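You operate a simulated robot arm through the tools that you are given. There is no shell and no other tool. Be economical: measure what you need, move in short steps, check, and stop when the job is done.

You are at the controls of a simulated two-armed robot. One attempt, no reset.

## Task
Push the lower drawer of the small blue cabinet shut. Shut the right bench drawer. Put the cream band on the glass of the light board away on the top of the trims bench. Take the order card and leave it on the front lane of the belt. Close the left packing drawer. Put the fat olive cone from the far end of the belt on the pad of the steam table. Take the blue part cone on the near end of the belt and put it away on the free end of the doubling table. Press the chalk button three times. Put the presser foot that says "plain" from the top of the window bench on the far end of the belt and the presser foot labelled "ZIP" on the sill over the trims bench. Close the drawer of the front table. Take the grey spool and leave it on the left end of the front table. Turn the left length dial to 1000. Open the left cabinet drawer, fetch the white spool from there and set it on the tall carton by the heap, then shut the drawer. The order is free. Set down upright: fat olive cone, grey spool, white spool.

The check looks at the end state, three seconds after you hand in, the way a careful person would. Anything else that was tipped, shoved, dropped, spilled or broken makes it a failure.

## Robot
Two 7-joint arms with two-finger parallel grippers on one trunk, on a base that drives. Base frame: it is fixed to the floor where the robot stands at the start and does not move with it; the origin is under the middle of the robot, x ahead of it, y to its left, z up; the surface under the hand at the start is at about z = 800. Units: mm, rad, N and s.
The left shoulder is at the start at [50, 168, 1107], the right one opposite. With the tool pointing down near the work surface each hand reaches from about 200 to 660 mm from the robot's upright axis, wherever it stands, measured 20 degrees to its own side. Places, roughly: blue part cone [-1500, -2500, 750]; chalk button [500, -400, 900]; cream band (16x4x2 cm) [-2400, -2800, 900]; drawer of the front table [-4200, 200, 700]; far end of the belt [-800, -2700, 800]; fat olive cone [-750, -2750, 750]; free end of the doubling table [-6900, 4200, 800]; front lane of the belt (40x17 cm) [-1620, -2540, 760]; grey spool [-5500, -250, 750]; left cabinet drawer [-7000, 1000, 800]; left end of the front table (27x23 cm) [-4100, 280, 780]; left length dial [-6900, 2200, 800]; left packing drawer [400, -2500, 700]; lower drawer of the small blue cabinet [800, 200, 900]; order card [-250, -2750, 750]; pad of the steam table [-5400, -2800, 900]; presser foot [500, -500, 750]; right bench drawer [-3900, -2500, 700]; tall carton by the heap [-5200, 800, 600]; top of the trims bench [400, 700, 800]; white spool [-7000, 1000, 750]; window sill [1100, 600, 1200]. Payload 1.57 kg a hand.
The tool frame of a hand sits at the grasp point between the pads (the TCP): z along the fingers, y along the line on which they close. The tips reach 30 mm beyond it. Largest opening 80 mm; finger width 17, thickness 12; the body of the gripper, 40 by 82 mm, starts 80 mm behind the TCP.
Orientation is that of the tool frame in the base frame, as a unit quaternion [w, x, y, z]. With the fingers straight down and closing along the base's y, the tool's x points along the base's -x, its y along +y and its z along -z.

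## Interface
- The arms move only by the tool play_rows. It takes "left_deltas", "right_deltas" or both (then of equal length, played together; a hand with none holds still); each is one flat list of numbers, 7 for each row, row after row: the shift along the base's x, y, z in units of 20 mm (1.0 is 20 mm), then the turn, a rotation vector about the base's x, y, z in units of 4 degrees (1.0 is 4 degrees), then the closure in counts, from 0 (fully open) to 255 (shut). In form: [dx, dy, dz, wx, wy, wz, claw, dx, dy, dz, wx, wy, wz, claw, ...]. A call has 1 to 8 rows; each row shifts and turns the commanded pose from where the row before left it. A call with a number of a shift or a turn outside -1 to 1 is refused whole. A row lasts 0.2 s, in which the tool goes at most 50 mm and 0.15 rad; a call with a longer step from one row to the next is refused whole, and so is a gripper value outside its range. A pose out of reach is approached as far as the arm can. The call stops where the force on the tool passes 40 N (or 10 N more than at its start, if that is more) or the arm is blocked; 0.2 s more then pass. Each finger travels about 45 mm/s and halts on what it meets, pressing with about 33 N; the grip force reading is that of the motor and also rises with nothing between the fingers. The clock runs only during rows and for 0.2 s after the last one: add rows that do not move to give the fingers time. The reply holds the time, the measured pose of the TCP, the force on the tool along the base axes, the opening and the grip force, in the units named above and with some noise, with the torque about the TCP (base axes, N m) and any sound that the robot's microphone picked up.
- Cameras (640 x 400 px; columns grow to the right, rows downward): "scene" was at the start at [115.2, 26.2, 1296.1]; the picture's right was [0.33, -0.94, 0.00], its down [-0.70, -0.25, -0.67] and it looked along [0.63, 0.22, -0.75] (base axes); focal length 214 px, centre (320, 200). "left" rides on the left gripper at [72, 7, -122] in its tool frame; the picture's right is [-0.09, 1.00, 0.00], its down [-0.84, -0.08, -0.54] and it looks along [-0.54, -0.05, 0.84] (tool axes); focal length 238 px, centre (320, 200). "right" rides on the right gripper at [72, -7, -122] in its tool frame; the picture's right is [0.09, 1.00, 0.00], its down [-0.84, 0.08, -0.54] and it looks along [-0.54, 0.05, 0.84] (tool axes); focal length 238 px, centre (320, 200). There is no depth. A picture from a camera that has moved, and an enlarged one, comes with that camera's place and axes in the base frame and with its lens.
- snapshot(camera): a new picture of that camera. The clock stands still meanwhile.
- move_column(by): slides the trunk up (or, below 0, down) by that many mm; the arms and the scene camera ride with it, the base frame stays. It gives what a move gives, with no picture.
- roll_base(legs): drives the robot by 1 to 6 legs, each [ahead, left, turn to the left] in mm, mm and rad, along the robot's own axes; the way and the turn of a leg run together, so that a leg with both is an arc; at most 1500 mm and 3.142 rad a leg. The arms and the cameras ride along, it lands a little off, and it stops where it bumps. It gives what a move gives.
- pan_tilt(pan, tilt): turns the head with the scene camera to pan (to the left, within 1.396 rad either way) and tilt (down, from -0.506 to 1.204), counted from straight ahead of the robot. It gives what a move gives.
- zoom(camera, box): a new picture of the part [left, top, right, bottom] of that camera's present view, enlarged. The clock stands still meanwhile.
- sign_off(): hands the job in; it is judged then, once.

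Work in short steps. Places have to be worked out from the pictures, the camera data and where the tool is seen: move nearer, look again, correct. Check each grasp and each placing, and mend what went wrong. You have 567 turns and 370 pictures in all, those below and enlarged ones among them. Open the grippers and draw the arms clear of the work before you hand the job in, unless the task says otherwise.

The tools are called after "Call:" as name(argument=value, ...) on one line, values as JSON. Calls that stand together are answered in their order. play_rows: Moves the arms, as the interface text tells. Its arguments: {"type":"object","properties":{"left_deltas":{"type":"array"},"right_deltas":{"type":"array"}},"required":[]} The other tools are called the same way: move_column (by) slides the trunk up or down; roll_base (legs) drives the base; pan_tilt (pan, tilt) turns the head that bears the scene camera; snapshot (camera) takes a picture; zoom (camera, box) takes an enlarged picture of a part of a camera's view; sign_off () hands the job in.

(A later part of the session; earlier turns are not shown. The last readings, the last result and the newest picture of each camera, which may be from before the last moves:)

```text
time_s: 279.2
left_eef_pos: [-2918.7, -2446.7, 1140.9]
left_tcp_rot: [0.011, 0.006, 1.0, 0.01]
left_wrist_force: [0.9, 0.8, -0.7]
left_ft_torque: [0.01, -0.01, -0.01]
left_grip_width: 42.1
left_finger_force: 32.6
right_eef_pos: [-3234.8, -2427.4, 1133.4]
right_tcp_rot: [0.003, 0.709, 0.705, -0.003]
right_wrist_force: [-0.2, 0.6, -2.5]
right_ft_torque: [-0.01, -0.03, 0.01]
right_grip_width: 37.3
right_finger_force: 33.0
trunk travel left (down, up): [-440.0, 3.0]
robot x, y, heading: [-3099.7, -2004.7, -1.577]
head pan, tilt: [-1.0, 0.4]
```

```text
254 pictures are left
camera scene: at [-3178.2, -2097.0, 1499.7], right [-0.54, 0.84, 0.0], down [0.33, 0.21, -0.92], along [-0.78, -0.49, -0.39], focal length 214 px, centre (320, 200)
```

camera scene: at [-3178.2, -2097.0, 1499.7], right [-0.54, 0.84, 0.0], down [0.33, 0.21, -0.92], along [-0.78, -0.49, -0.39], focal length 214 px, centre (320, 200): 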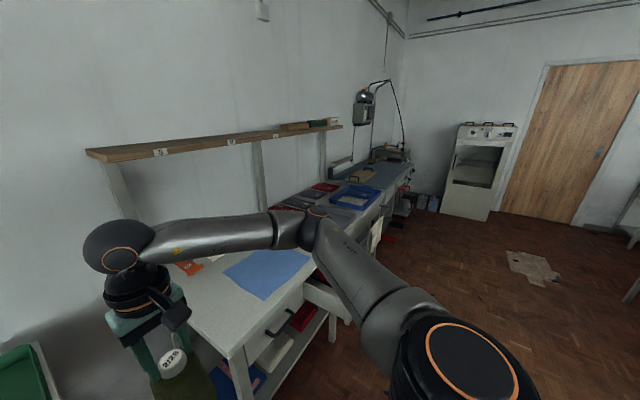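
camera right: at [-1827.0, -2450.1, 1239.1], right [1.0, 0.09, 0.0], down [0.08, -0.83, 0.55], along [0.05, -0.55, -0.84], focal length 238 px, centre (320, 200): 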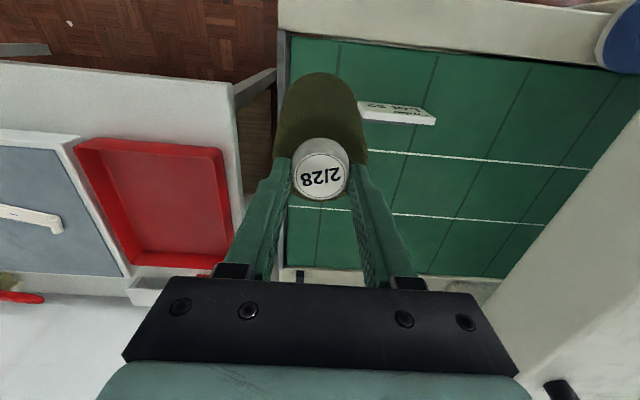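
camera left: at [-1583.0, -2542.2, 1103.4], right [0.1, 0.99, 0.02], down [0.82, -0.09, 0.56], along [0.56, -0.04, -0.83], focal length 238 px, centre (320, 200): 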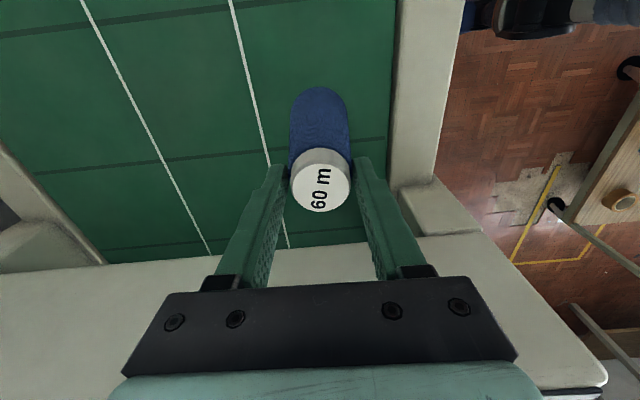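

Path is clear; the right bench drawer sticks out near x −3800, so I back off a bit and continue west to the steam table.

Call:
roll_base(legs=[[-130, -200, 0.005], [0, -1500, 0], [0, -350, 0]])

Call:
pan_tilt(pan=-0.5, tilt=0.5)

Call:
snapshot(camera="scene")

```text
time_s: 297.6
left_eef_pos: [-4936.6, -2351.8, 1140.5]
left_tcp_rot: [0.012, -0.013, 1.0, 0.011]
left_wrist_force: [0.4, -0.8, -0.6]
left_ft_torque: [-0.02, -0.01, 0.01]
left_grip_width: 41.9
left_finger_force: 32.9
right_eef_pos: [-5253.1, -2345.0, 1132.4]
right_tcp_rot: [0.004, 0.696, 0.718, -0.003]
right_wrist_force: [-0.4, 0.0, -2.6]
right_ft_torque: [-0.02, 0.0, 0.01]
right_grip_width: 37.6
right_finger_force: 33.0
trunk travel left (down, up): [-440.0, 3.0]
robot x, y, heading: [-5130.3, -1918.6, -1.538]
head pan, tilt: [-1.0, 0.4]
```

```text
time_s: 298.5
left_eef_pos: [-4934.0, -2351.1, 1142.3]
left_tcp_rot: [0.011, -0.013, 1.0, 0.011]
left_wrist_force: [0.4, -0.4, -0.6]
left_ft_torque: [0.0, -0.02, -0.01]
left_grip_width: 41.8
left_finger_force: 32.8
right_eef_pos: [-5250.7, -2345.5, 1133.2]
right_tcp_rot: [0.003, 0.696, 0.718, -0.003]
right_wrist_force: [0.1, -0.4, -3.1]
right_ft_torque: [-0.01, -0.01, 0.0]
right_grip_width: 37.1
right_finger_force: 33.3
trunk travel left (down, up): [-440.0, 3.0]
robot x, y, heading: [-5135.6, -1919.6, -1.539]
head pan, tilt: [-0.499, 0.499]
```

```text
253 pictures are left
camera scene: at [-5171.6, -2040.7, 1490.6], right [-0.89, 0.45, 0.0], down [0.21, 0.43, -0.88], along [-0.39, -0.78, -0.48], focal length 214 px, centre (320, 200)
```

scene: 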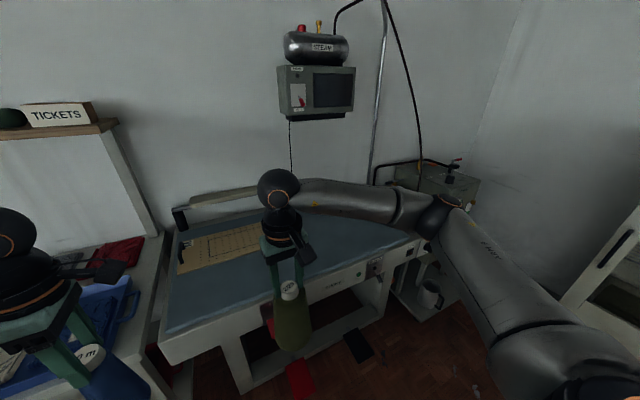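

Steam table pad in view. Drive 120 ahead and bring the cone over the pad at ≈[-5310,-2625].

Call:
roll_base(legs=[[120, 0, -0.032]])

Call:
play_rows(right_deltas=[-0.4, -0.9, 0.2, 0, 0, 0, 255, -0.4, -0.9, 0.2, 0, 0, 0, 255, -0.4, -0.9, 0, 0, 0, 0, 255, -0.4, -0.9, 0, 0, 0, 0, 255, -0.4, -0.9, 0, 0, 0, 0, 255, -0.4, -0.9, 0, 0, 0, 0, 255, -0.4, -0.9, 0, 0, 0, 0, 255])

Call:
snapshot(camera="scene")

Call:
snapshot(camera="right")

```text
time_s: 299.8
left_eef_pos: [-4945.3, -2475.0, 1141.3]
left_tcp_rot: [0.011, 0.003, 1.0, 0.012]
left_wrist_force: [0.3, -0.1, -0.8]
left_ft_torque: [-0.01, -0.01, -0.03]
left_grip_width: 42.0
left_finger_force: 32.6
right_eef_pos: [-5262.4, -2458.7, 1134.5]
right_tcp_rot: [0.004, 0.706, 0.708, -0.002]
right_wrist_force: [0.0, -1.2, -2.1]
right_ft_torque: [0.02, 0.0, 0.0]
right_grip_width: 37.2
right_finger_force: 32.7
trunk travel left (down, up): [-440.0, 3.0]
robot x, y, heading: [-5133.1, -2035.2, -1.567]
head pan, tilt: [-0.499, 0.499]
```

```text
time_s: 301.4
left_eef_pos: [-4945.0, -2474.3, 1141.3]
left_tcp_rot: [0.011, 0.003, 1.0, 0.011]
left_wrist_force: [-0.4, 0.0, -0.9]
left_ft_torque: [-0.01, 0.01, 0.02]
left_grip_width: 42.1
left_finger_force: 33.2
right_eef_pos: [-5319.3, -2584.9, 1142.3]
right_tcp_rot: [0.004, 0.706, 0.708, -0.002]
right_wrist_force: [-0.7, -0.3, -2.8]
right_ft_torque: [0.03, 0.01, 0.0]
right_grip_width: 37.3
right_finger_force: 32.8
trunk travel left (down, up): [-440.0, 3.0]
robot x, y, heading: [-5131.6, -2034.8, -1.566]
head pan, tilt: [-0.499, 0.499]
```

```text
252 pictures are left
camera scene: at [-5173.0, -2156.2, 1490.5], right [-0.88, 0.48, 0.0], down [0.23, 0.42, -0.88], along [-0.42, -0.77, -0.48], focal length 214 px, centre (320, 200)
```

scene: 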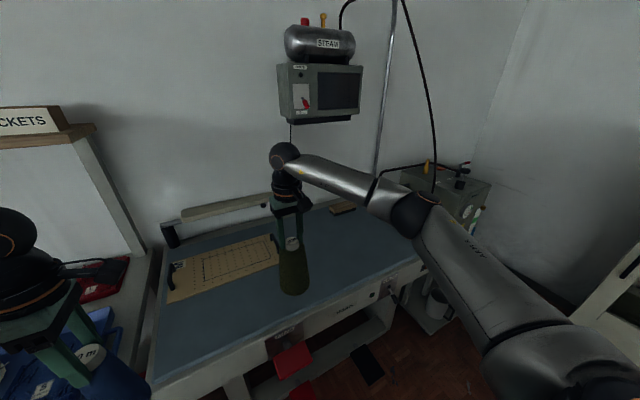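

```text
251 pictures are left
camera right: at [-5326.0, -2512.0, 1262.3], right [1.0, 0.09, 0.0], down [0.08, -0.83, 0.55], along [0.05, -0.55, -0.84], focal length 238 px, centre (320, 200)
```

right: 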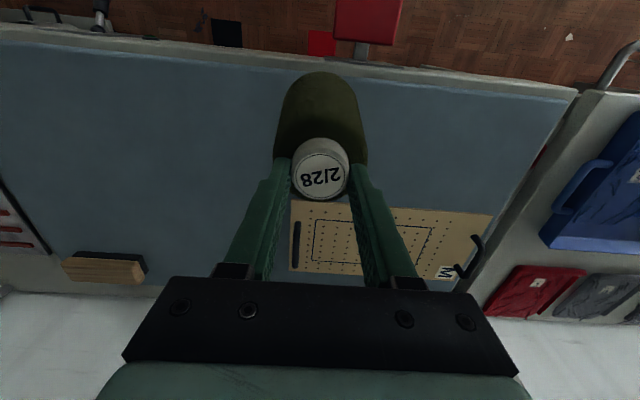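

Pad top is about z 905 with its front edge at y≈−2551, so I need to be further in: drive 60 ahead, giving y≈−2650.

Call:
roll_base(legs=[[62, 0, 0]])

Call:
play_rows(right_deltas=[0, -0.2, -0.6, 0, 0, 0, 255, 0, -0.1, -0.6, 0, 0, 0, 255, 0, 0, -0.3, 0, 0, 0, 255, 0, 0, -0.3, 0, 0, 0, 255, 0, 0, -0.2, 0, 0, 0, 255])

Call:
zoom(camera="scene", box=[210, 180, 390, 340])

```text
time_s: 302.3
left_eef_pos: [-4945.8, -2536.0, 1142.3]
left_tcp_rot: [0.011, 0.004, 1.0, 0.012]
left_wrist_force: [-0.9, 0.2, -1.5]
left_ft_torque: [-0.01, 0.01, 0.02]
left_grip_width: 42.0
left_finger_force: 33.4
right_eef_pos: [-5320.3, -2645.8, 1139.6]
right_tcp_rot: [0.004, 0.707, 0.707, -0.003]
right_wrist_force: [-0.5, 0.2, -2.0]
right_ft_torque: [0.02, -0.02, -0.01]
right_grip_width: 37.5
right_finger_force: 32.7
trunk travel left (down, up): [-440.0, 3.0]
robot x, y, heading: [-5132.9, -2097.5, -1.57]
head pan, tilt: [-0.499, 0.499]
```

```text
time_s: 303.5
left_eef_pos: [-4945.6, -2534.9, 1140.0]
left_tcp_rot: [0.012, 0.004, 1.0, 0.011]
left_wrist_force: [0.4, 1.1, -0.9]
left_ft_torque: [0.01, -0.01, -0.01]
left_grip_width: 42.0
left_finger_force: 33.1
right_eef_pos: [-5319.2, -2651.9, 1101.1]
right_tcp_rot: [0.003, 0.707, 0.707, -0.003]
right_wrist_force: [0.1, 0.0, -1.6]
right_ft_torque: [-0.01, -0.02, -0.01]
right_grip_width: 37.3
right_finger_force: 33.3
trunk travel left (down, up): [-440.0, 3.0]
robot x, y, heading: [-5128.0, -2097.4, -1.569]
head pan, tilt: [-0.499, 0.499]
```

```text
2.50 times, centred on (300, 260) of scene
camera zoom: at [-5173.1, -2216.7, 1490.6], right [-0.88, 0.48, 0.0], down [0.23, 0.42, -0.88], along [-0.42, -0.77, -0.48], focal length 536 px, centre (370, 50)
```

zoom: 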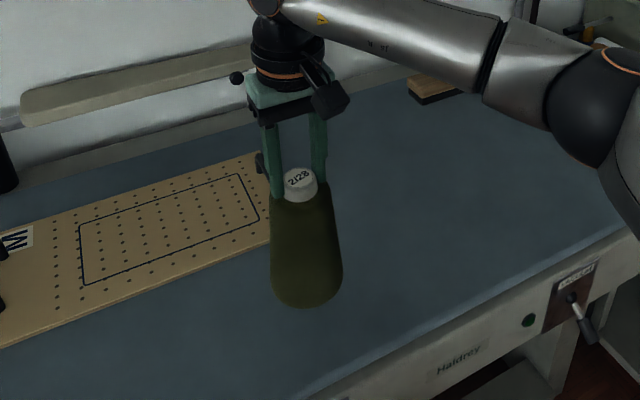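

Base is ~10–15 mm above the pad, well inside. Lower slowly to contact.

Call:
play_rows(right_deltas=[0, 0, -0.2, 0, 0, 0, 255, 0, 0, -0.2, 0, 0, 0, 255, 0, 0, -0.2, 0, 0, 0, 255, 0, 0, -0.2, 0, 0, 0, 255, 0, 0, -0.2, 0, 0, 0, 255, 0, 0, -0.2, 0, 0, 0, 255, 0, 0, -0.2, 0, 0, 0, 255])

```text
time_s: 305.1
left_eef_pos: [-4946.0, -2534.8, 1141.2]
left_tcp_rot: [0.01, 0.004, 1.0, 0.01]
left_wrist_force: [0.2, -0.9, 0.6]
left_ft_torque: [0.0, -0.03, -0.02]
left_grip_width: 41.8
left_finger_force: 33.1
right_eef_pos: [-5320.5, -2651.3, 1073.0]
right_tcp_rot: [0.003, 0.707, 0.707, -0.002]
right_wrist_force: [0.8, 0.1, -1.4]
right_ft_torque: [-0.01, 0.01, 0.0]
right_grip_width: 37.3
right_finger_force: 33.1
trunk travel left (down, up): [-440.0, 3.0]
robot x, y, heading: [-5130.2, -2092.8, -1.563]
head pan, tilt: [-0.499, 0.499]
```

Call:
play_rows(right_deltas=[0, 0, -0.2, 0, 0, 0, 255, 0, 0, -0.2, 0, 0, 0, 255, 0, 0, -0.2, 0, 0, 0, 255, 0, 0, -0.2, 0, 0, 0, 255, 0, 0, -0.2, 0, 0, 0, 255, 0, 0, -0.2, 0, 0, 0, 255, 0, 0, -0.2, 0, 0, 0, 255])

Call:
zoom(camera="scene", box=[210, 180, 390, 340])

```text
time_s: 306.4
left_eef_pos: [-4946.8, -2532.2, 1142.2]
left_tcp_rot: [0.011, 0.003, 1.0, 0.011]
left_wrist_force: [0.2, -0.7, -0.8]
left_ft_torque: [0.03, 0.0, -0.02]
left_grip_width: 42.2
left_finger_force: 33.4
right_eef_pos: [-5319.2, -2650.1, 1062.4]
right_tcp_rot: [0.009, 0.707, 0.707, -0.005]
right_wrist_force: [-2.5, 9.8, 17.0]
right_ft_torque: [1.33, 0.25, 0.03]
right_grip_width: 37.6
right_finger_force: 32.9
trunk travel left (down, up): [-440.0, 3.0]
robot x, y, heading: [-5127.7, -2095.8, -1.569]
head pan, tilt: [-0.499, 0.499]
stopped in row 6 (right hand): the force on the tool passed its limit at 43 N (the readings are from after the stop); the commanded pose is now the measured one
```

```text
2.50 times, centred on (300, 260) of scene
camera zoom: at [-5172.9, -2214.4, 1490.6], right [-0.88, 0.48, 0.0], down [0.23, 0.42, -0.88], along [-0.42, -0.77, -0.48], focal length 536 px, centre (370, 50)
```

zoom: 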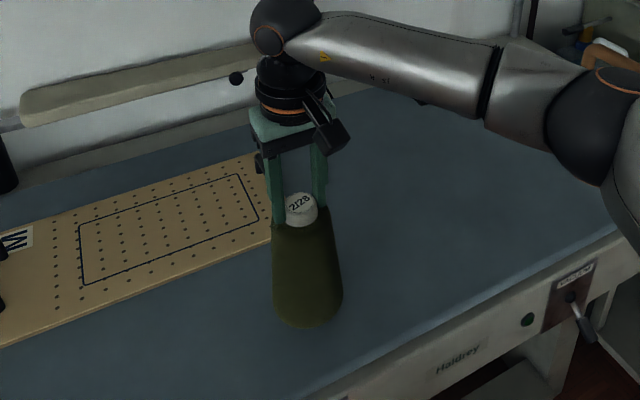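

On the pad (z≈880). Ease up slightly and open; then lift off.

Call:
play_rows(right_deltas=[0, 0, 0.1, 0, 0, 0, 255, 0, 0, 0.05, 0, 0, 0, 200, 0, 0, 0, 0, 0, 0, 130, 0, 0, 0, 0, 0, 0, 60, 0, 0, 0, 0, 0, 0, 0, 0, 0, 0, 0, 0, 0, 0])

Call:
play_rows(right_deltas=[0, 0, 0.5, 0, 0, 0, 0, 0, 0, 1, 0, 0, 0, 0, 0, 0, 1, 0, 0, 0, 0, 0, 0, 1, 0, 0, 0, 0, 0, 0, 1, 0, 0, 0, 0, 0, 0.5, 1, 0, 0, 0, 0, 0, 0.9, 0.5, 0, 0, 0, 0, 0, 0.9, 0.5, 0, 0, 0, 0])

Call:
snapshot(camera="right")

Call:
zoom(camera="scene", box=[210, 180, 390, 340])

```text
time_s: 307.8
left_eef_pos: [-4946.7, -2535.3, 1142.5]
left_tcp_rot: [0.012, 0.003, 1.0, 0.01]
left_wrist_force: [0.1, 0.4, -1.0]
left_ft_torque: [-0.01, 0.0, -0.01]
left_grip_width: 42.0
left_finger_force: 32.4
right_eef_pos: [-5319.0, -2652.3, 1061.2]
right_tcp_rot: [0.008, 0.708, 0.706, -0.006]
right_wrist_force: [-0.6, 0.4, -1.1]
right_ft_torque: [-0.02, -0.02, -0.01]
right_grip_width: 80.0
right_finger_force: 0.0
trunk travel left (down, up): [-440.0, 3.0]
robot x, y, heading: [-5133.4, -2095.8, -1.573]
head pan, tilt: [-0.499, 0.499]
```

```text
time_s: 309.6
left_eef_pos: [-4946.8, -2534.1, 1141.7]
left_tcp_rot: [0.01, 0.003, 1.0, 0.011]
left_wrist_force: [0.9, -0.9, -0.7]
left_ft_torque: [0.01, 0.01, 0.0]
left_grip_width: 41.8
left_finger_force: 33.1
right_eef_pos: [-5319.8, -2605.9, 1191.5]
right_tcp_rot: [0.008, 0.708, 0.707, -0.006]
right_wrist_force: [0.0, 0.6, 0.3]
right_ft_torque: [-0.05, -0.02, 0.0]
right_grip_width: 79.9
right_finger_force: 0.1
trunk travel left (down, up): [-440.0, 3.0]
robot x, y, heading: [-5131.6, -2099.0, -1.572]
head pan, tilt: [-0.499, 0.499]
```

```text
248 pictures are left
camera right: at [-5325.9, -2532.3, 1311.9], right [1.0, 0.09, 0.0], down [0.07, -0.83, 0.56], along [0.05, -0.56, -0.83], focal length 238 px, centre (320, 200)
```

right: 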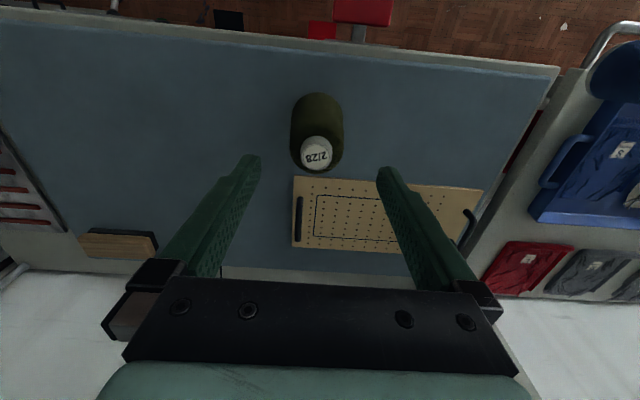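

```text
2.50 times, centred on (300, 260) of scene
camera zoom: at [-5173.3, -2215.9, 1490.6], right [-0.88, 0.48, 0.0], down [0.23, 0.42, -0.88], along [-0.42, -0.77, -0.48], focal length 536 px, centre (370, 50)
```

zoom: 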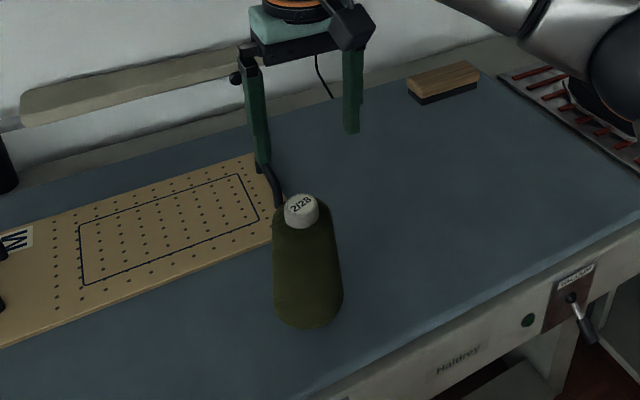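

Olive cone stands on the pad. Retract the right hand, back off, and turn to look north toward the grey spool and front table.

Call:
play_rows(right_deltas=[0.3, 0.9, 0, 0, 0, 0, 0, 0.3, 0.9, 0, 0, 0, 0, 0, 0.3, 0.9, 0, 0, 0, 0, 0, 0.3, 0.9, 0, 0, 0, 0, 0, 0, 0.9, 0, 0, 0, 0, 0, 0, 0.9, 0, 0, 0, 0, 0, 0, 0.9, 0, 0, 0, 0, 0, 0, 0.9, 0, 0, 0, 0, 0], left_deltas=[0, 0.9, 0, 0, 0, 0, 255, 0, 0.9, 0, 0, 0, 0, 255, 0, 0.9, 0, 0, 0, 0, 255, 0, 0.9, 0, 0, 0, 0, 255, 0, 0.5, 0, 0, 0, 0, 255, 0, 0, 0, 0, 0, 0, 255, 0, 0, 0, 0, 0, 0, 255, 0, 0, 0, 0, 0, 0, 255])

Call:
roll_base(legs=[[-450, 0, 0], [0, 0, -1.57]])

Call:
pan_tilt(pan=-1.0, tilt=0.3)

Call:
snapshot(camera="scene")

Call:
pan_tilt(pan=0.0, tilt=0.3)

Call:
snapshot(camera="scene")

```text
time_s: 311.4
left_eef_pos: [-4943.2, -2452.4, 1143.2]
left_tcp_rot: [0.012, 0.003, 1.0, 0.01]
left_wrist_force: [-0.5, -0.9, 0.1]
left_ft_torque: [-0.03, 0.0, 0.0]
left_grip_width: 42.1
left_finger_force: 33.2
right_eef_pos: [-5296.1, -2462.6, 1192.4]
right_tcp_rot: [0.008, 0.708, 0.707, -0.005]
right_wrist_force: [-0.1, -0.3, -0.4]
right_ft_torque: [-0.01, 0.01, -0.03]
right_grip_width: 80.1
right_finger_force: 0.1
trunk travel left (down, up): [-440.0, 3.0]
robot x, y, heading: [-5129.7, -2097.3, -1.566]
head pan, tilt: [-0.499, 0.499]
```

```text
time_s: 317.9
left_eef_pos: [-5489.7, -1839.1, 1143.3]
left_tcp_rot: [0.015, 0.709, 0.705, -0.001]
left_wrist_force: [0.6, 0.7, 0.2]
left_ft_torque: [-0.01, -0.02, 0.03]
left_grip_width: 41.8
left_finger_force: 32.7
right_eef_pos: [-5499.8, -1486.4, 1192.5]
right_tcp_rot: [0.002, 1.0, -0.001, -0.01]
right_wrist_force: [-0.5, 0.3, 1.0]
right_ft_torque: [-0.03, 0.0, 0.01]
right_grip_width: 79.9
right_finger_force: 0.2
trunk travel left (down, up): [-440.0, 3.0]
robot x, y, heading: [-5133.0, -1652.5, -3.143]
head pan, tilt: [-0.499, 0.499]
```

```text
time_s: 318.9
left_eef_pos: [-5490.0, -1838.6, 1142.6]
left_tcp_rot: [0.016, 0.709, 0.705, 0.0]
left_wrist_force: [-0.6, 0.2, -0.4]
left_ft_torque: [0.0, -0.01, -0.01]
left_grip_width: 41.7
left_finger_force: 33.1
right_eef_pos: [-5499.4, -1486.8, 1193.2]
right_tcp_rot: [0.003, 1.0, 0.0, -0.009]
right_wrist_force: [0.2, 0.4, 0.3]
right_ft_torque: [-0.03, 0.02, 0.01]
right_grip_width: 80.3
right_finger_force: 0.0
trunk travel left (down, up): [-440.0, 3.0]
robot x, y, heading: [-5132.7, -1653.9, -3.14]
head pan, tilt: [-1.0, 0.3]
```

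```text
246 pictures are left
camera scene: at [-5223.3, -1573.6, 1509.0], right [0.84, 0.54, 0.0], down [0.16, -0.25, -0.96], along [-0.52, 0.8, -0.3], focal length 214 px, centre (320, 200)
```

scene: 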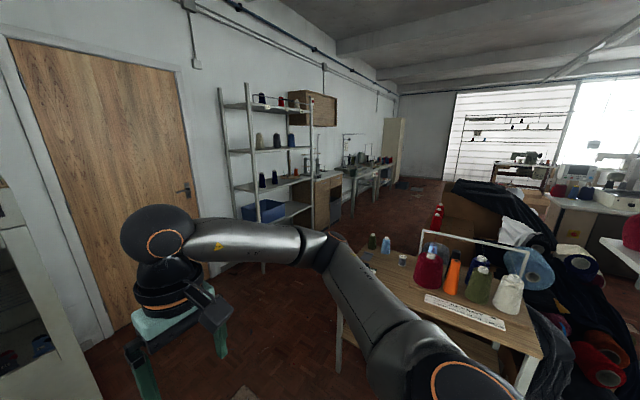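

```text
time_s: 320.1
left_eef_pos: [-5489.7, -1837.9, 1142.4]
left_tcp_rot: [0.016, 0.71, 0.704, -0.001]
left_wrist_force: [0.0, 0.3, -0.2]
left_ft_torque: [0.03, -0.01, -0.03]
left_grip_width: 42.0
left_finger_force: 32.6
right_eef_pos: [-5500.0, -1486.3, 1192.4]
right_tcp_rot: [0.002, 1.0, -0.001, -0.01]
right_wrist_force: [-0.5, -0.5, 0.3]
right_ft_torque: [0.0, 0.02, 0.02]
right_grip_width: 80.1
right_finger_force: 0.0
trunk travel left (down, up): [-440.0, 3.0]
robot x, y, heading: [-5133.9, -1653.5, -3.143]
head pan, tilt: [0.0, 0.3]
```

```text
245 pictures are left
camera scene: at [-5266.1, -1652.2, 1509.0], right [0.0, 1.0, 0.0], down [0.3, 0.0, -0.96], along [-0.96, 0.0, -0.3], focal length 214 px, centre (320, 200)
```

scene: 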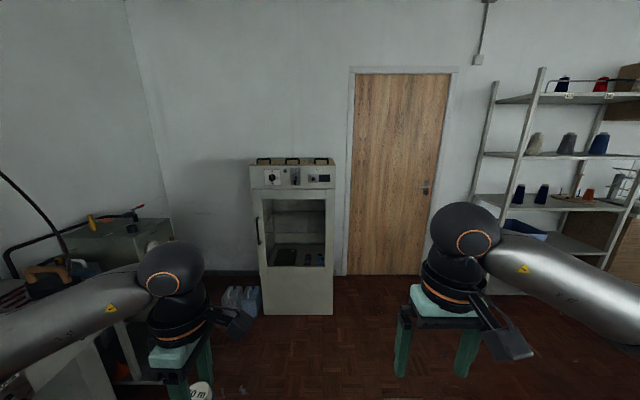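

Zoom in on that table's spools.

Call:
pan_tilt(pan=-1.3, tilt=0.4)

Call:
zoom(camera="scene", box=[160, 120, 480, 340])

```text
time_s: 321.6
left_eef_pos: [-5491.0, -1837.6, 1141.9]
left_tcp_rot: [0.016, 0.709, 0.705, -0.001]
left_wrist_force: [0.0, 0.0, -0.6]
left_ft_torque: [-0.04, -0.02, -0.01]
left_grip_width: 42.0
left_finger_force: 32.6
right_eef_pos: [-5499.0, -1486.2, 1193.1]
right_tcp_rot: [0.002, 1.0, -0.001, -0.01]
right_wrist_force: [0.7, -0.3, 0.1]
right_ft_torque: [0.0, -0.01, 0.01]
right_grip_width: 79.9
right_finger_force: 0.0
trunk travel left (down, up): [-440.0, 3.0]
robot x, y, heading: [-5138.1, -1650.7, -3.141]
head pan, tilt: [-1.3, 0.4]
```

```text
1.82 times, centred on (320, 230) of scene
camera zoom: at [-5197.6, -1562.9, 1499.7], right [0.96, 0.27, 0.0], down [0.1, -0.37, -0.92], along [-0.25, 0.89, -0.39], focal length 390 px, centre (320, 146)
```

zoom: 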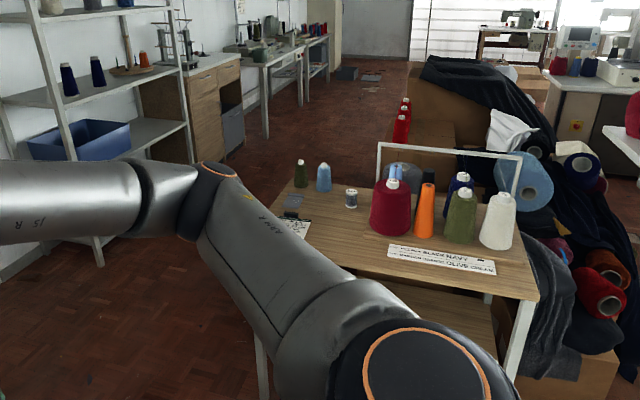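

The grey spool seems to be the small one near [-5422,-362]. Face north and approach the table.

Call:
roll_base(legs=[[0, 0, -1.571], [0, 380, 0], [480, 0, 0]])

Call:
pan_tilt(pan=-0.1, tilt=0.65)

Call:
snapshot(camera="scene")

```text
time_s: 331.8
left_eef_pos: [-5689.0, -811.7, 1142.4]
left_tcp_rot: [0.011, 1.0, -0.012, -0.012]
left_wrist_force: [-0.1, 0.0, -0.9]
left_ft_torque: [-0.02, -0.02, -0.01]
left_grip_width: 41.6
left_finger_force: 32.7
right_eef_pos: [-5338.8, -805.7, 1192.2]
right_tcp_rot: [0.005, -0.699, 0.715, 0.008]
right_wrist_force: [-0.8, 0.5, -0.3]
right_ft_torque: [0.0, 0.02, -0.02]
right_grip_width: 80.0
right_finger_force: 0.0
trunk travel left (down, up): [-440.0, 3.0]
robot x, y, heading: [-5510.7, -1173.5, 1.553]
head pan, tilt: [-1.3, 0.4]
```

```text
time_s: 333.2
left_eef_pos: [-5690.1, -811.2, 1142.7]
left_tcp_rot: [0.01, 1.0, -0.013, -0.011]
left_wrist_force: [-0.4, -0.1, -1.5]
left_ft_torque: [0.0, 0.02, 0.01]
left_grip_width: 41.9
left_finger_force: 32.9
right_eef_pos: [-5337.3, -807.5, 1192.9]
right_tcp_rot: [0.005, -0.7, 0.714, 0.008]
right_wrist_force: [1.0, -0.2, 0.1]
right_ft_torque: [0.0, 0.05, 0.02]
right_grip_width: 80.0
right_finger_force: 0.2
trunk travel left (down, up): [-440.0, 3.0]
robot x, y, heading: [-5509.6, -1168.6, 1.556]
head pan, tilt: [-0.099, 0.649]
```

```text
243 pictures are left
camera scene: at [-5498.2, -1044.3, 1477.2], right [0.99, -0.12, 0.0], down [-0.07, -0.6, -0.8], along [0.09, 0.79, -0.6], focal length 214 px, centre (320, 200)
```

scene: 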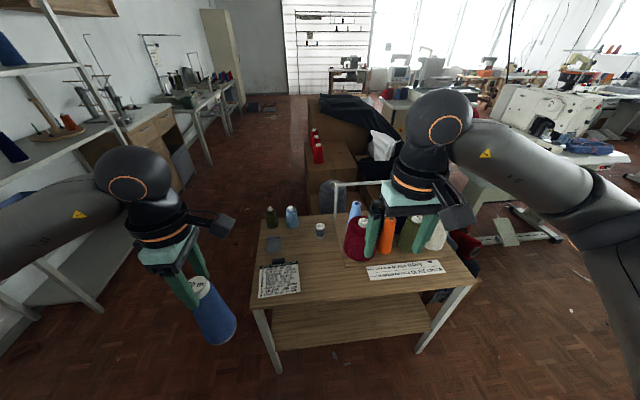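

Call:
zoom(camera="scene", box=[240, 170, 400, 310])

```text
2.86 times, centred on (320, 240) of scene
camera zoom: at [-5498.2, -1044.3, 1477.2], right [0.99, -0.12, 0.0], down [-0.07, -0.6, -0.8], along [0.09, 0.79, -0.6], focal length 613 px, centre (320, 86)
```

zoom: 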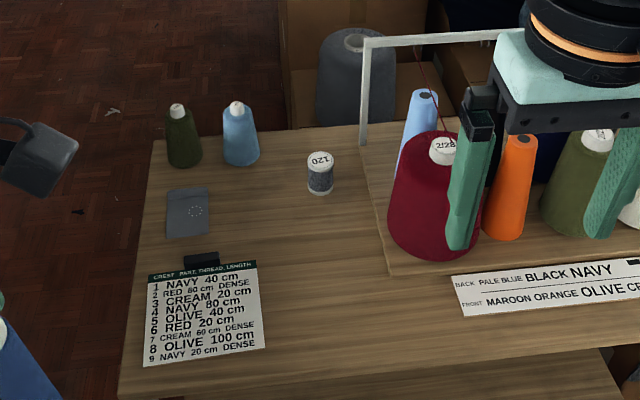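

It's the grey "120" spool at ≈[-5421,-364], about 43 mm wide, table z≈755. Lift the left hand, lower the column, and drive 160 closer.

Call:
play_rows(left_deltas=[0, 0, 1, 0, 0, 0, 255, 0, 0, 1, 0, 0, 0, 255, 0, 0, 1, 0, 0, 0, 255, 0, 0, 1, 0, 0, 0, 255, 0, 0, 1, 0, 0, 0, 255, 0, 0, 1, 0, 0, 0, 255])

Call:
move_column(by=-165)

Call:
roll_base(legs=[[155, 0, 0.015]])

Call:
play_rows(right_deltas=[-0.6, 1, 0, 0, 0, 0, 0, -0.6, 1, 0, 0, 0, 0, 0, -0.6, 1, 0, 0, 0, 0, 0, -0.6, 1, 0, 0, 0, 0, 0, -0.6, 1, 0, 0, 0, 0, 0, -0.6, 1, 0, 0, 0, 0, 0, -0.6, 1, 0, 0, 0, 0, 0, 0, 1, 0, 0, 0, 0, 0])

Call:
snapshot(camera="right")

```text
time_s: 334.6
left_eef_pos: [-5689.5, -811.5, 1263.0]
left_tcp_rot: [0.011, 1.0, -0.014, -0.012]
left_wrist_force: [-0.9, -1.2, -0.1]
left_ft_torque: [0.01, 0.0, -0.03]
left_grip_width: 41.7
left_finger_force: 32.4
right_eef_pos: [-5338.8, -807.5, 1192.5]
right_tcp_rot: [0.007, -0.7, 0.715, 0.007]
right_wrist_force: [0.5, -0.9, 0.5]
right_ft_torque: [0.01, -0.01, 0.02]
right_grip_width: 80.1
right_finger_force: 0.1
trunk travel left (down, up): [-440.0, 3.0]
robot x, y, heading: [-5510.3, -1169.6, 1.555]
head pan, tilt: [-0.099, 0.649]
```

```text
time_s: 336.5
left_eef_pos: [-5690.2, -809.9, 1097.1]
left_tcp_rot: [0.01, 1.0, -0.013, -0.012]
left_wrist_force: [-0.3, -0.5, -1.2]
left_ft_torque: [-0.03, 0.0, 0.0]
left_grip_width: 41.5
left_finger_force: 33.4
right_eef_pos: [-5338.7, -806.9, 1027.1]
right_tcp_rot: [0.006, -0.699, 0.715, 0.007]
right_wrist_force: [0.2, -0.1, -0.3]
right_ft_torque: [0.0, -0.02, 0.04]
right_grip_width: 80.2
right_finger_force: 0.1
trunk travel left (down, up): [-275.0, 168.0]
robot x, y, heading: [-5511.0, -1169.3, 1.55]
head pan, tilt: [-0.099, 0.649]
```

```text
time_s: 337.9
left_eef_pos: [-5694.0, -661.1, 1096.8]
left_tcp_rot: [0.012, 1.0, -0.006, -0.011]
left_wrist_force: [-1.0, 0.9, -0.7]
left_ft_torque: [-0.05, 0.02, -0.03]
left_grip_width: 42.1
left_finger_force: 32.7
right_eef_pos: [-5341.9, -651.4, 1027.7]
right_tcp_rot: [0.006, -0.705, 0.709, 0.009]
right_wrist_force: [-0.3, -0.2, 0.2]
right_ft_torque: [-0.02, 0.02, 0.01]
right_grip_width: 80.1
right_finger_force: 0.2
trunk travel left (down, up): [-275.0, 168.0]
robot x, y, heading: [-5507.4, -1020.4, 1.567]
head pan, tilt: [-0.099, 0.649]
```

```text
time_s: 339.7
left_eef_pos: [-5694.6, -661.6, 1098.0]
left_tcp_rot: [0.01, 1.0, -0.005, -0.012]
left_wrist_force: [0.0, -0.1, 0.6]
left_ft_torque: [0.03, -0.02, 0.03]
left_grip_width: 41.6
left_finger_force: 33.3
right_eef_pos: [-5426.7, -490.3, 1029.1]
right_tcp_rot: [0.006, -0.705, 0.709, 0.007]
right_wrist_force: [0.4, 0.1, 0.8]
right_ft_torque: [0.0, -0.02, 0.0]
right_grip_width: 79.8
right_finger_force: 0.0
trunk travel left (down, up): [-275.0, 168.0]
robot x, y, heading: [-5507.1, -1015.9, 1.568]
head pan, tilt: [-0.099, 0.649]
```

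```text
241 pictures are left
camera right: at [-5419.7, -565.3, 1148.5], right [-1.0, -0.09, 0.0], down [-0.07, 0.83, 0.56], along [-0.05, 0.56, -0.83], focal length 238 px, centre (320, 200)
```

right: 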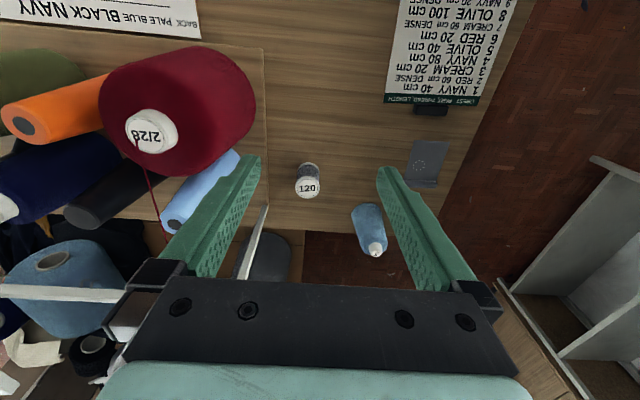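

Spool top at ≈[-5418,-362]. Move over it with fingers half-closed (60 mm) to clear the wire stand.

Call:
play_rows(right_deltas=[0.06, 0.91, -0.4, 0, 0, 0, 64, 0.06, 0.91, -0.4, 0, 0, 0, 64, 0.06, 0.91, -0.4, 0, 0, 0, 64, 0.06, 0.91, -0.4, 0, 0, 0, 64, 0.06, 0.91, -0.4, 0, 0, 0, 64, 0.06, 0.91, -0.4, 0, 0, 0, 64, 0.06, 0.91, -0.4, 0, 0, 0, 64])

Call:
snapshot(camera="right")

Call:
zoom(camera="scene", box=[240, 150, 420, 330])

```text
time_s: 341.3
left_eef_pos: [-5692.9, -660.8, 1098.3]
left_tcp_rot: [0.011, 1.0, -0.005, -0.012]
left_wrist_force: [0.3, -0.3, -1.4]
left_ft_torque: [0.01, 0.02, 0.0]
left_grip_width: 41.8
left_finger_force: 32.9
right_eef_pos: [-5400.2, -400.7, 969.4]
right_tcp_rot: [0.004, -0.705, 0.709, 0.009]
right_wrist_force: [-0.4, -0.3, 0.6]
right_ft_torque: [0.03, -0.02, 0.01]
right_grip_width: 60.1
right_finger_force: 0.1
right hand out of reach, approached as far as the arm can: row 5, 6, 7
trunk travel left (down, up): [-275.0, 168.0]
robot x, y, heading: [-5508.5, -1015.6, 1.569]
head pan, tilt: [-0.099, 0.649]
```

```text
240 pictures are left
camera right: at [-5392.5, -475.7, 1089.7], right [-1.0, -0.09, 0.0], down [-0.07, 0.83, 0.56], along [-0.05, 0.56, -0.83], focal length 238 px, centre (320, 200)
```

right: 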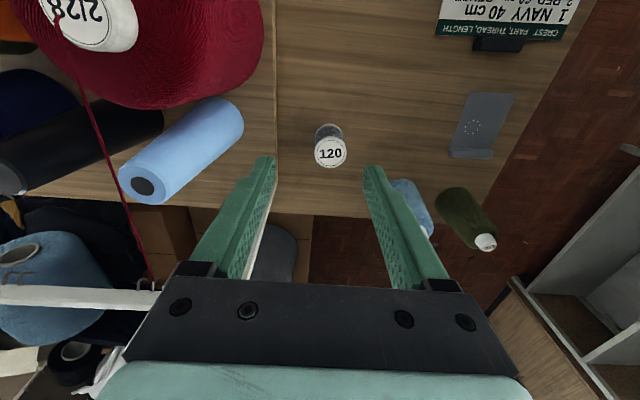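

```text
2.22 times, centred on (330, 240) of scene
camera zoom: at [-5498.2, -891.1, 1312.1], right [0.99, -0.1, 0.0], down [-0.06, -0.6, -0.8], along [0.08, 0.79, -0.61], focal length 477 px, centre (298, 111)
```

zoom: 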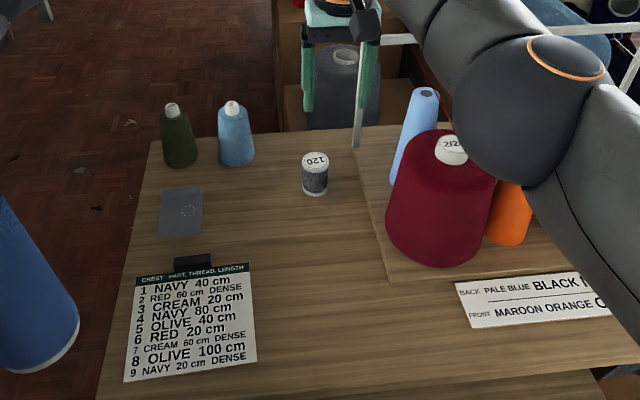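

Just out of reach. Turning the robot left brings the right shoulder closer: retract a bit, turn 0.5 rad left.

Call:
play_rows(right_deltas=[0, -0.9, 0.9, 0, 0, 0, 64, 0, -0.9, 0.9, 0, 0, 0, 64, 0, -0.9, 0.5, 0, 0, 0, 64, 0, -0.9, 0.5, 0, 0, 0, 64, 0, -0.9, 0, 0, 0, 0, 64])

Call:
roll_base(legs=[[0, 0, 0.5]])

Call:
snapshot(camera="right")

Call:
snapshot(camera="scene")

```text
time_s: 342.5
left_eef_pos: [-5693.5, -660.5, 1096.8]
left_tcp_rot: [0.011, 1.0, -0.006, -0.011]
left_wrist_force: [0.0, -0.2, -1.1]
left_ft_torque: [-0.02, -0.05, 0.01]
left_grip_width: 41.6
left_finger_force: 32.7
right_eef_pos: [-5406.2, -408.1, 995.2]
right_tcp_rot: [0.006, -0.705, 0.709, 0.008]
right_wrist_force: [-0.3, 1.0, 0.2]
right_ft_torque: [0.01, 0.0, 0.02]
right_grip_width: 60.1
right_finger_force: 0.1
right hand out of reach, approached as far as the arm can: row 1, 2, 3, 4, 5
trunk travel left (down, up): [-275.0, 168.0]
robot x, y, heading: [-5507.4, -1023.3, 1.568]
head pan, tilt: [-0.099, 0.649]
```

```text
time_s: 344.3
left_eef_pos: [-5841.3, -791.8, 1098.8]
left_tcp_rot: [0.014, 0.971, 0.24, -0.008]
left_wrist_force: [-0.2, -0.3, -0.1]
left_ft_torque: [-0.05, -0.01, -0.02]
left_grip_width: 41.6
left_finger_force: 33.0
right_eef_pos: [-5708.0, -433.4, 994.8]
right_tcp_rot: [-0.003, 0.857, -0.516, -0.008]
right_wrist_force: [0.5, -0.5, 0.0]
right_ft_torque: [0.02, 0.01, 0.0]
right_grip_width: 59.7
right_finger_force: 0.1
trunk travel left (down, up): [-275.0, 168.0]
robot x, y, heading: [-5505.0, -1014.1, 2.063]
head pan, tilt: [-0.099, 0.649]
```

```text
238 pictures are left
camera right: at [-5666.8, -494.9, 1114.6], right [-0.84, -0.55, 0.0], down [-0.45, 0.69, 0.56], along [-0.31, 0.47, -0.83], focal length 238 px, centre (320, 200)
```

right: 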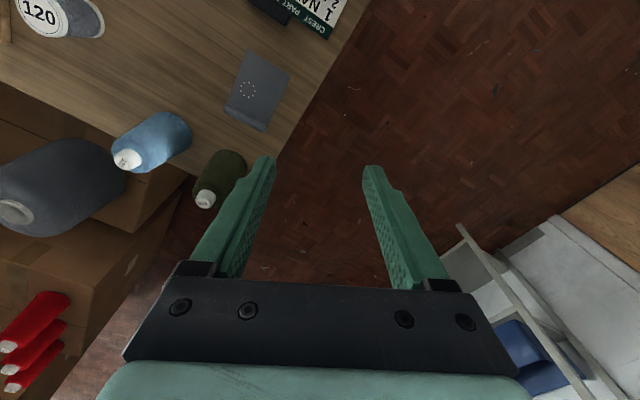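

```text
237 pictures are left
camera scene: at [-5559.8, -902.5, 1312.2], right [0.92, 0.38, 0.0], down [0.23, -0.56, -0.8], along [-0.3, 0.74, -0.6], focal length 214 px, centre (320, 200)
```

scene: 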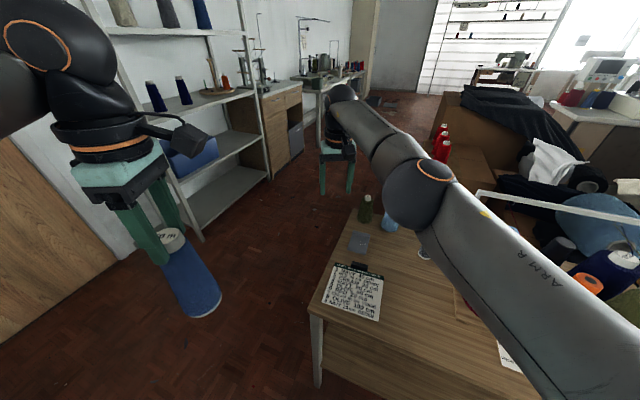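

Move the right hand back over the spool at this height.

Call:
play_rows(right_deltas=[0.95, 0.1, 0, 0, 0, 0, 64, 0.95, 0.1, 0, 0, 0, 0, 64, 0.95, 0.1, 0, 0, 0, 0, 64, 0.95, 0.1, 0, 0, 0, 0, 64, 0.95, 0.1, 0, 0, 0, 0, 64, 0.95, 0.1, 0, 0, 0, 0, 64, 0.95, 0.1, 0, 0, 0, 0, 64, 0.95, 0.1, 0, 0, 0, 0, 64])

Call:
play_rows(right_deltas=[0.95, 0.3, -0.3, 0, 0, 0, 64, 0.95, 0.3, -0.3, 0, 0, 0, 64, 0.95, 0.3, -0.3, 0, 0, 0, 64, 0.95, 0.3, -0.3, 0, 0, 0, 64, 0.95, 0.3, -0.3, 0, 0, 0, 64, 0.95, 0.3, -0.3, 0, 0, 0, 64])

Call:
snapshot(camera="right")

Call:
snapshot(camera="scene")

```text
time_s: 346.1
left_eef_pos: [-5840.7, -790.9, 1099.1]
left_tcp_rot: [0.012, 0.971, 0.24, -0.009]
left_wrist_force: [0.0, -0.3, -0.4]
left_ft_torque: [0.03, -0.01, -0.01]
left_grip_width: 41.9
left_finger_force: 32.3
right_eef_pos: [-5683.8, -413.6, 999.2]
right_tcp_rot: [-0.003, 0.857, -0.515, -0.007]
right_wrist_force: [-0.5, 0.7, 0.5]
right_ft_torque: [0.01, -0.02, -0.04]
right_grip_width: 60.0
right_finger_force: 0.2
right hand out of reach, approached as far as the arm can: row 1, 2, 3, 4, 5, 6, 7, 8
trunk travel left (down, up): [-275.0, 168.0]
robot x, y, heading: [-5508.1, -1015.8, 2.064]
head pan, tilt: [-0.099, 0.649]
```

```text
time_s: 347.5
left_eef_pos: [-5841.9, -791.7, 1097.8]
left_tcp_rot: [0.013, 0.971, 0.239, -0.008]
left_wrist_force: [-0.1, 0.7, -0.3]
left_ft_torque: [-0.01, -0.03, 0.02]
left_grip_width: 41.9
left_finger_force: 33.3
right_eef_pos: [-5680.1, -410.1, 1003.7]
right_tcp_rot: [-0.002, 0.858, -0.514, -0.009]
right_wrist_force: [-0.2, 0.4, -0.1]
right_ft_torque: [-0.03, 0.02, 0.0]
right_grip_width: 59.9
right_finger_force: 0.0
right hand out of reach, approached as far as the arm can: row 1, 2, 3, 4, 5, 6
trunk travel left (down, up): [-275.0, 168.0]
robot x, y, heading: [-5509.2, -1020.8, 2.057]
head pan, tilt: [-0.099, 0.649]
```

```text
236 pictures are left
camera right: at [-5637.0, -472.5, 1123.9], right [-0.83, -0.55, 0.0], down [-0.46, 0.69, 0.56], along [-0.31, 0.46, -0.83], focal length 238 px, centre (320, 200)
```

right: 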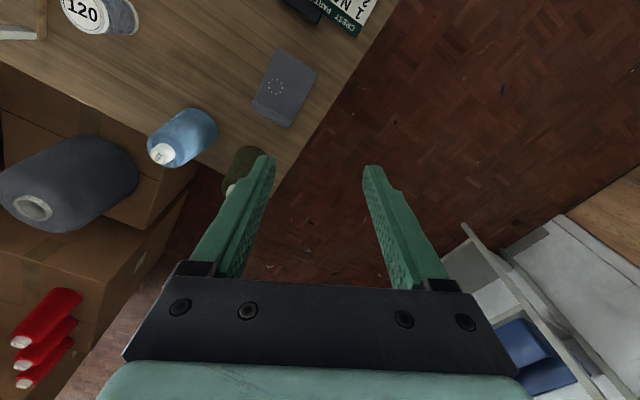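

```text
235 pictures are left
camera scene: at [-5559.7, -902.4, 1312.2], right [0.92, 0.38, 0.0], down [0.23, -0.56, -0.8], along [-0.3, 0.74, -0.6], focal length 214 px, centre (320, 200)
```

scene: 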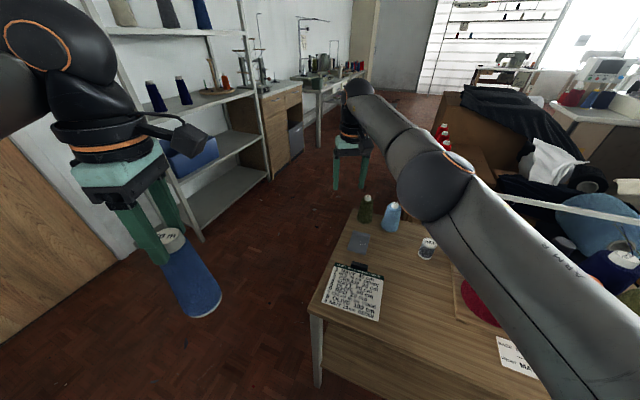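

The arm seems stuck in an awkward straight configuration. I command it back toward the shoulder to free it.

Call:
play_rows(right_deltas=[0, -1, 0.5, 0, 0, 0, 64, 0, -1, 0.5, 0, 0, 0, 64, 0, -1, 0.5, 0, 0, 0, 64, 0, -1, 0.5, 0, 0, 0, 64, 0, -1, 0.5, 0, 0, 0, 64, 0, -1, 0.5, 0, 0, 0, 64, 0, -1, 0.5, 0, 0, 0, 64, 0, -1, 0.5, 0, 0, 0, 64])

```text
time_s: 349.3
left_eef_pos: [-5839.4, -790.4, 1099.0]
left_tcp_rot: [0.013, 0.971, 0.239, -0.008]
left_wrist_force: [-0.6, 0.4, -0.7]
left_ft_torque: [0.01, 0.03, 0.0]
left_grip_width: 41.9
left_finger_force: 32.7
right_eef_pos: [-5678.5, -409.2, 1004.1]
right_tcp_rot: [-0.003, 0.858, -0.513, -0.009]
right_wrist_force: [0.5, -0.3, 0.7]
right_ft_torque: [0.01, -0.03, 0.01]
right_grip_width: 59.8
right_finger_force: 0.0
right hand out of reach, approached as far as the arm can: row 1, 2, 3, 4, 5, 6, 7, 8
trunk travel left (down, up): [-275.0, 168.0]
robot x, y, heading: [-5509.8, -1017.4, 2.065]
head pan, tilt: [-0.099, 0.649]
```

Try a pitching motion of the hand to break the straight-arm lock.

Call:
play_rows(right_deltas=[0.3, -0.5, 0, 0.85, 0.52, 0, 64, 0.3, -0.5, 0, 0.85, 0.52, 0, 64, 0.3, -0.5, 0, 0.85, 0.52, 0, 64, 0.3, -0.5, 0, 0.85, 0.52, 0, 64])

```text
time_s: 350.3
left_eef_pos: [-5840.5, -791.9, 1097.3]
left_tcp_rot: [0.013, 0.971, 0.24, -0.009]
left_wrist_force: [-0.2, -0.8, -0.4]
left_ft_torque: [0.02, 0.02, 0.0]
left_grip_width: 41.9
left_finger_force: 32.6
right_eef_pos: [-5679.2, -410.0, 1004.3]
right_tcp_rot: [-0.003, 0.858, -0.513, -0.008]
right_wrist_force: [-0.6, 0.0, -0.2]
right_ft_torque: [0.0, -0.04, 0.01]
right_grip_width: 59.8
right_finger_force: 0.0
right hand out of reach, approached as far as the arm can: row 1, 2, 3, 4
trunk travel left (down, up): [-275.0, 168.0]
robot x, y, heading: [-5504.5, -1017.9, 2.06]
head pan, tilt: [-0.099, 0.649]
```

The commanded pose has likely wandered far from the measured one. I walk the command back toward the measured pose.

Call:
play_rows(right_deltas=[-0.84, 0.66, -0.2, -0.85, -0.52, 0, 64, -0.84, 0.66, -0.2, -0.85, -0.52, 0, 64, -0.84, 0.66, -0.2, -0.85, -0.52, 0, 64, -0.84, 0.66, -0.2, -0.85, -0.52, 0, 64, -0.84, 0.66, -0.2, 0, 0, 0, 64, -0.84, 0.66, -0.2, 0, 0, 0, 64, -0.84, 0.66, -0.2, 0, 0, 0, 64, -0.84, 0.66, -0.2, 0, 0, 0, 64])

Call:
play_rows(right_deltas=[-0.84, 0.5, -0.2, 0, 0, 0, 64, -0.84, 0.5, -0.2, 0, 0, 0, 64, -0.84, 0.5, -0.2, 0, 0, 0, 64, -0.84, 0.5, -0.2, 0, 0, 0, 64, -0.84, 0.5, -0.2, 0, 0, 0, 64, -0.84, 0.5, -0.2, 0, 0, 0, 64])

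```text
time_s: 352.1
left_eef_pos: [-5840.5, -792.1, 1099.4]
left_tcp_rot: [0.013, 0.971, 0.24, -0.008]
left_wrist_force: [-0.4, 0.2, -0.4]
left_ft_torque: [0.05, -0.02, 0.02]
left_grip_width: 41.7
left_finger_force: 33.0
right_eef_pos: [-5695.1, -491.0, 969.9]
right_tcp_rot: [0.061, 0.851, -0.51, 0.115]
right_wrist_force: [-0.1, 0.5, -0.5]
right_ft_torque: [0.04, -0.03, 0.02]
right_grip_width: 59.8
right_finger_force: 0.0
right hand out of reach, approached as far as the arm can: row 1, 2, 3, 4, 5, 6, 7, 8
trunk travel left (down, up): [-275.0, 168.0]
robot x, y, heading: [-5508.0, -1021.5, 2.063]
head pan, tilt: [-0.099, 0.649]
```

```text
time_s: 353.5
left_eef_pos: [-5840.3, -792.9, 1097.3]
left_tcp_rot: [0.013, 0.971, 0.24, -0.01]
left_wrist_force: [-0.2, 0.3, 0.0]
left_ft_torque: [0.0, 0.0, -0.01]
left_grip_width: 41.8
left_finger_force: 33.5
right_eef_pos: [-5708.7, -500.2, 932.6]
right_tcp_rot: [0.061, 0.851, -0.509, 0.114]
right_wrist_force: [0.1, 0.1, 0.2]
right_ft_torque: [-0.05, -0.02, -0.01]
right_grip_width: 60.0
right_finger_force: 0.0
right hand out of reach, approached as far as the arm can: row 1, 2, 3, 4, 5, 6
trunk travel left (down, up): [-275.0, 168.0]
robot x, y, heading: [-5509.6, -1018.1, 2.065]
head pan, tilt: [-0.099, 0.649]
```

It moves again. Bring the hand inward and up, undoing the pitch.

Call:
play_rows(right_deltas=[0.5, -0.9, 0.5, 0, 0, 0, 64, 0.5, -0.9, 0.5, 0, 0, 0, 64, 0.5, -0.9, 0.5, 0.85, 0.52, 0, 64, 0.5, -0.9, 0.5, 0.85, 0.52, 0, 64, 0.5, -0.9, 0.5, 0.85, 0.52, 0, 64, 0.5, -0.9, 0.5, 0.85, 0.52, 0, 64])

```text
time_s: 354.9
left_eef_pos: [-5840.9, -792.1, 1098.2]
left_tcp_rot: [0.013, 0.971, 0.24, -0.009]
left_wrist_force: [-0.5, 0.1, -0.3]
left_ft_torque: [0.0, 0.04, -0.02]
left_grip_width: 41.8
left_finger_force: 33.0
right_eef_pos: [-5648.2, -609.8, 993.6]
right_tcp_rot: [-0.004, 0.858, -0.514, -0.01]
right_wrist_force: [0.2, -0.2, 0.5]
right_ft_torque: [-0.01, 0.04, 0.02]
right_grip_width: 59.9
right_finger_force: 0.1
trunk travel left (down, up): [-275.0, 168.0]
robot x, y, heading: [-5511.3, -1018.0, 2.067]
head pan, tilt: [-0.099, 0.649]
```

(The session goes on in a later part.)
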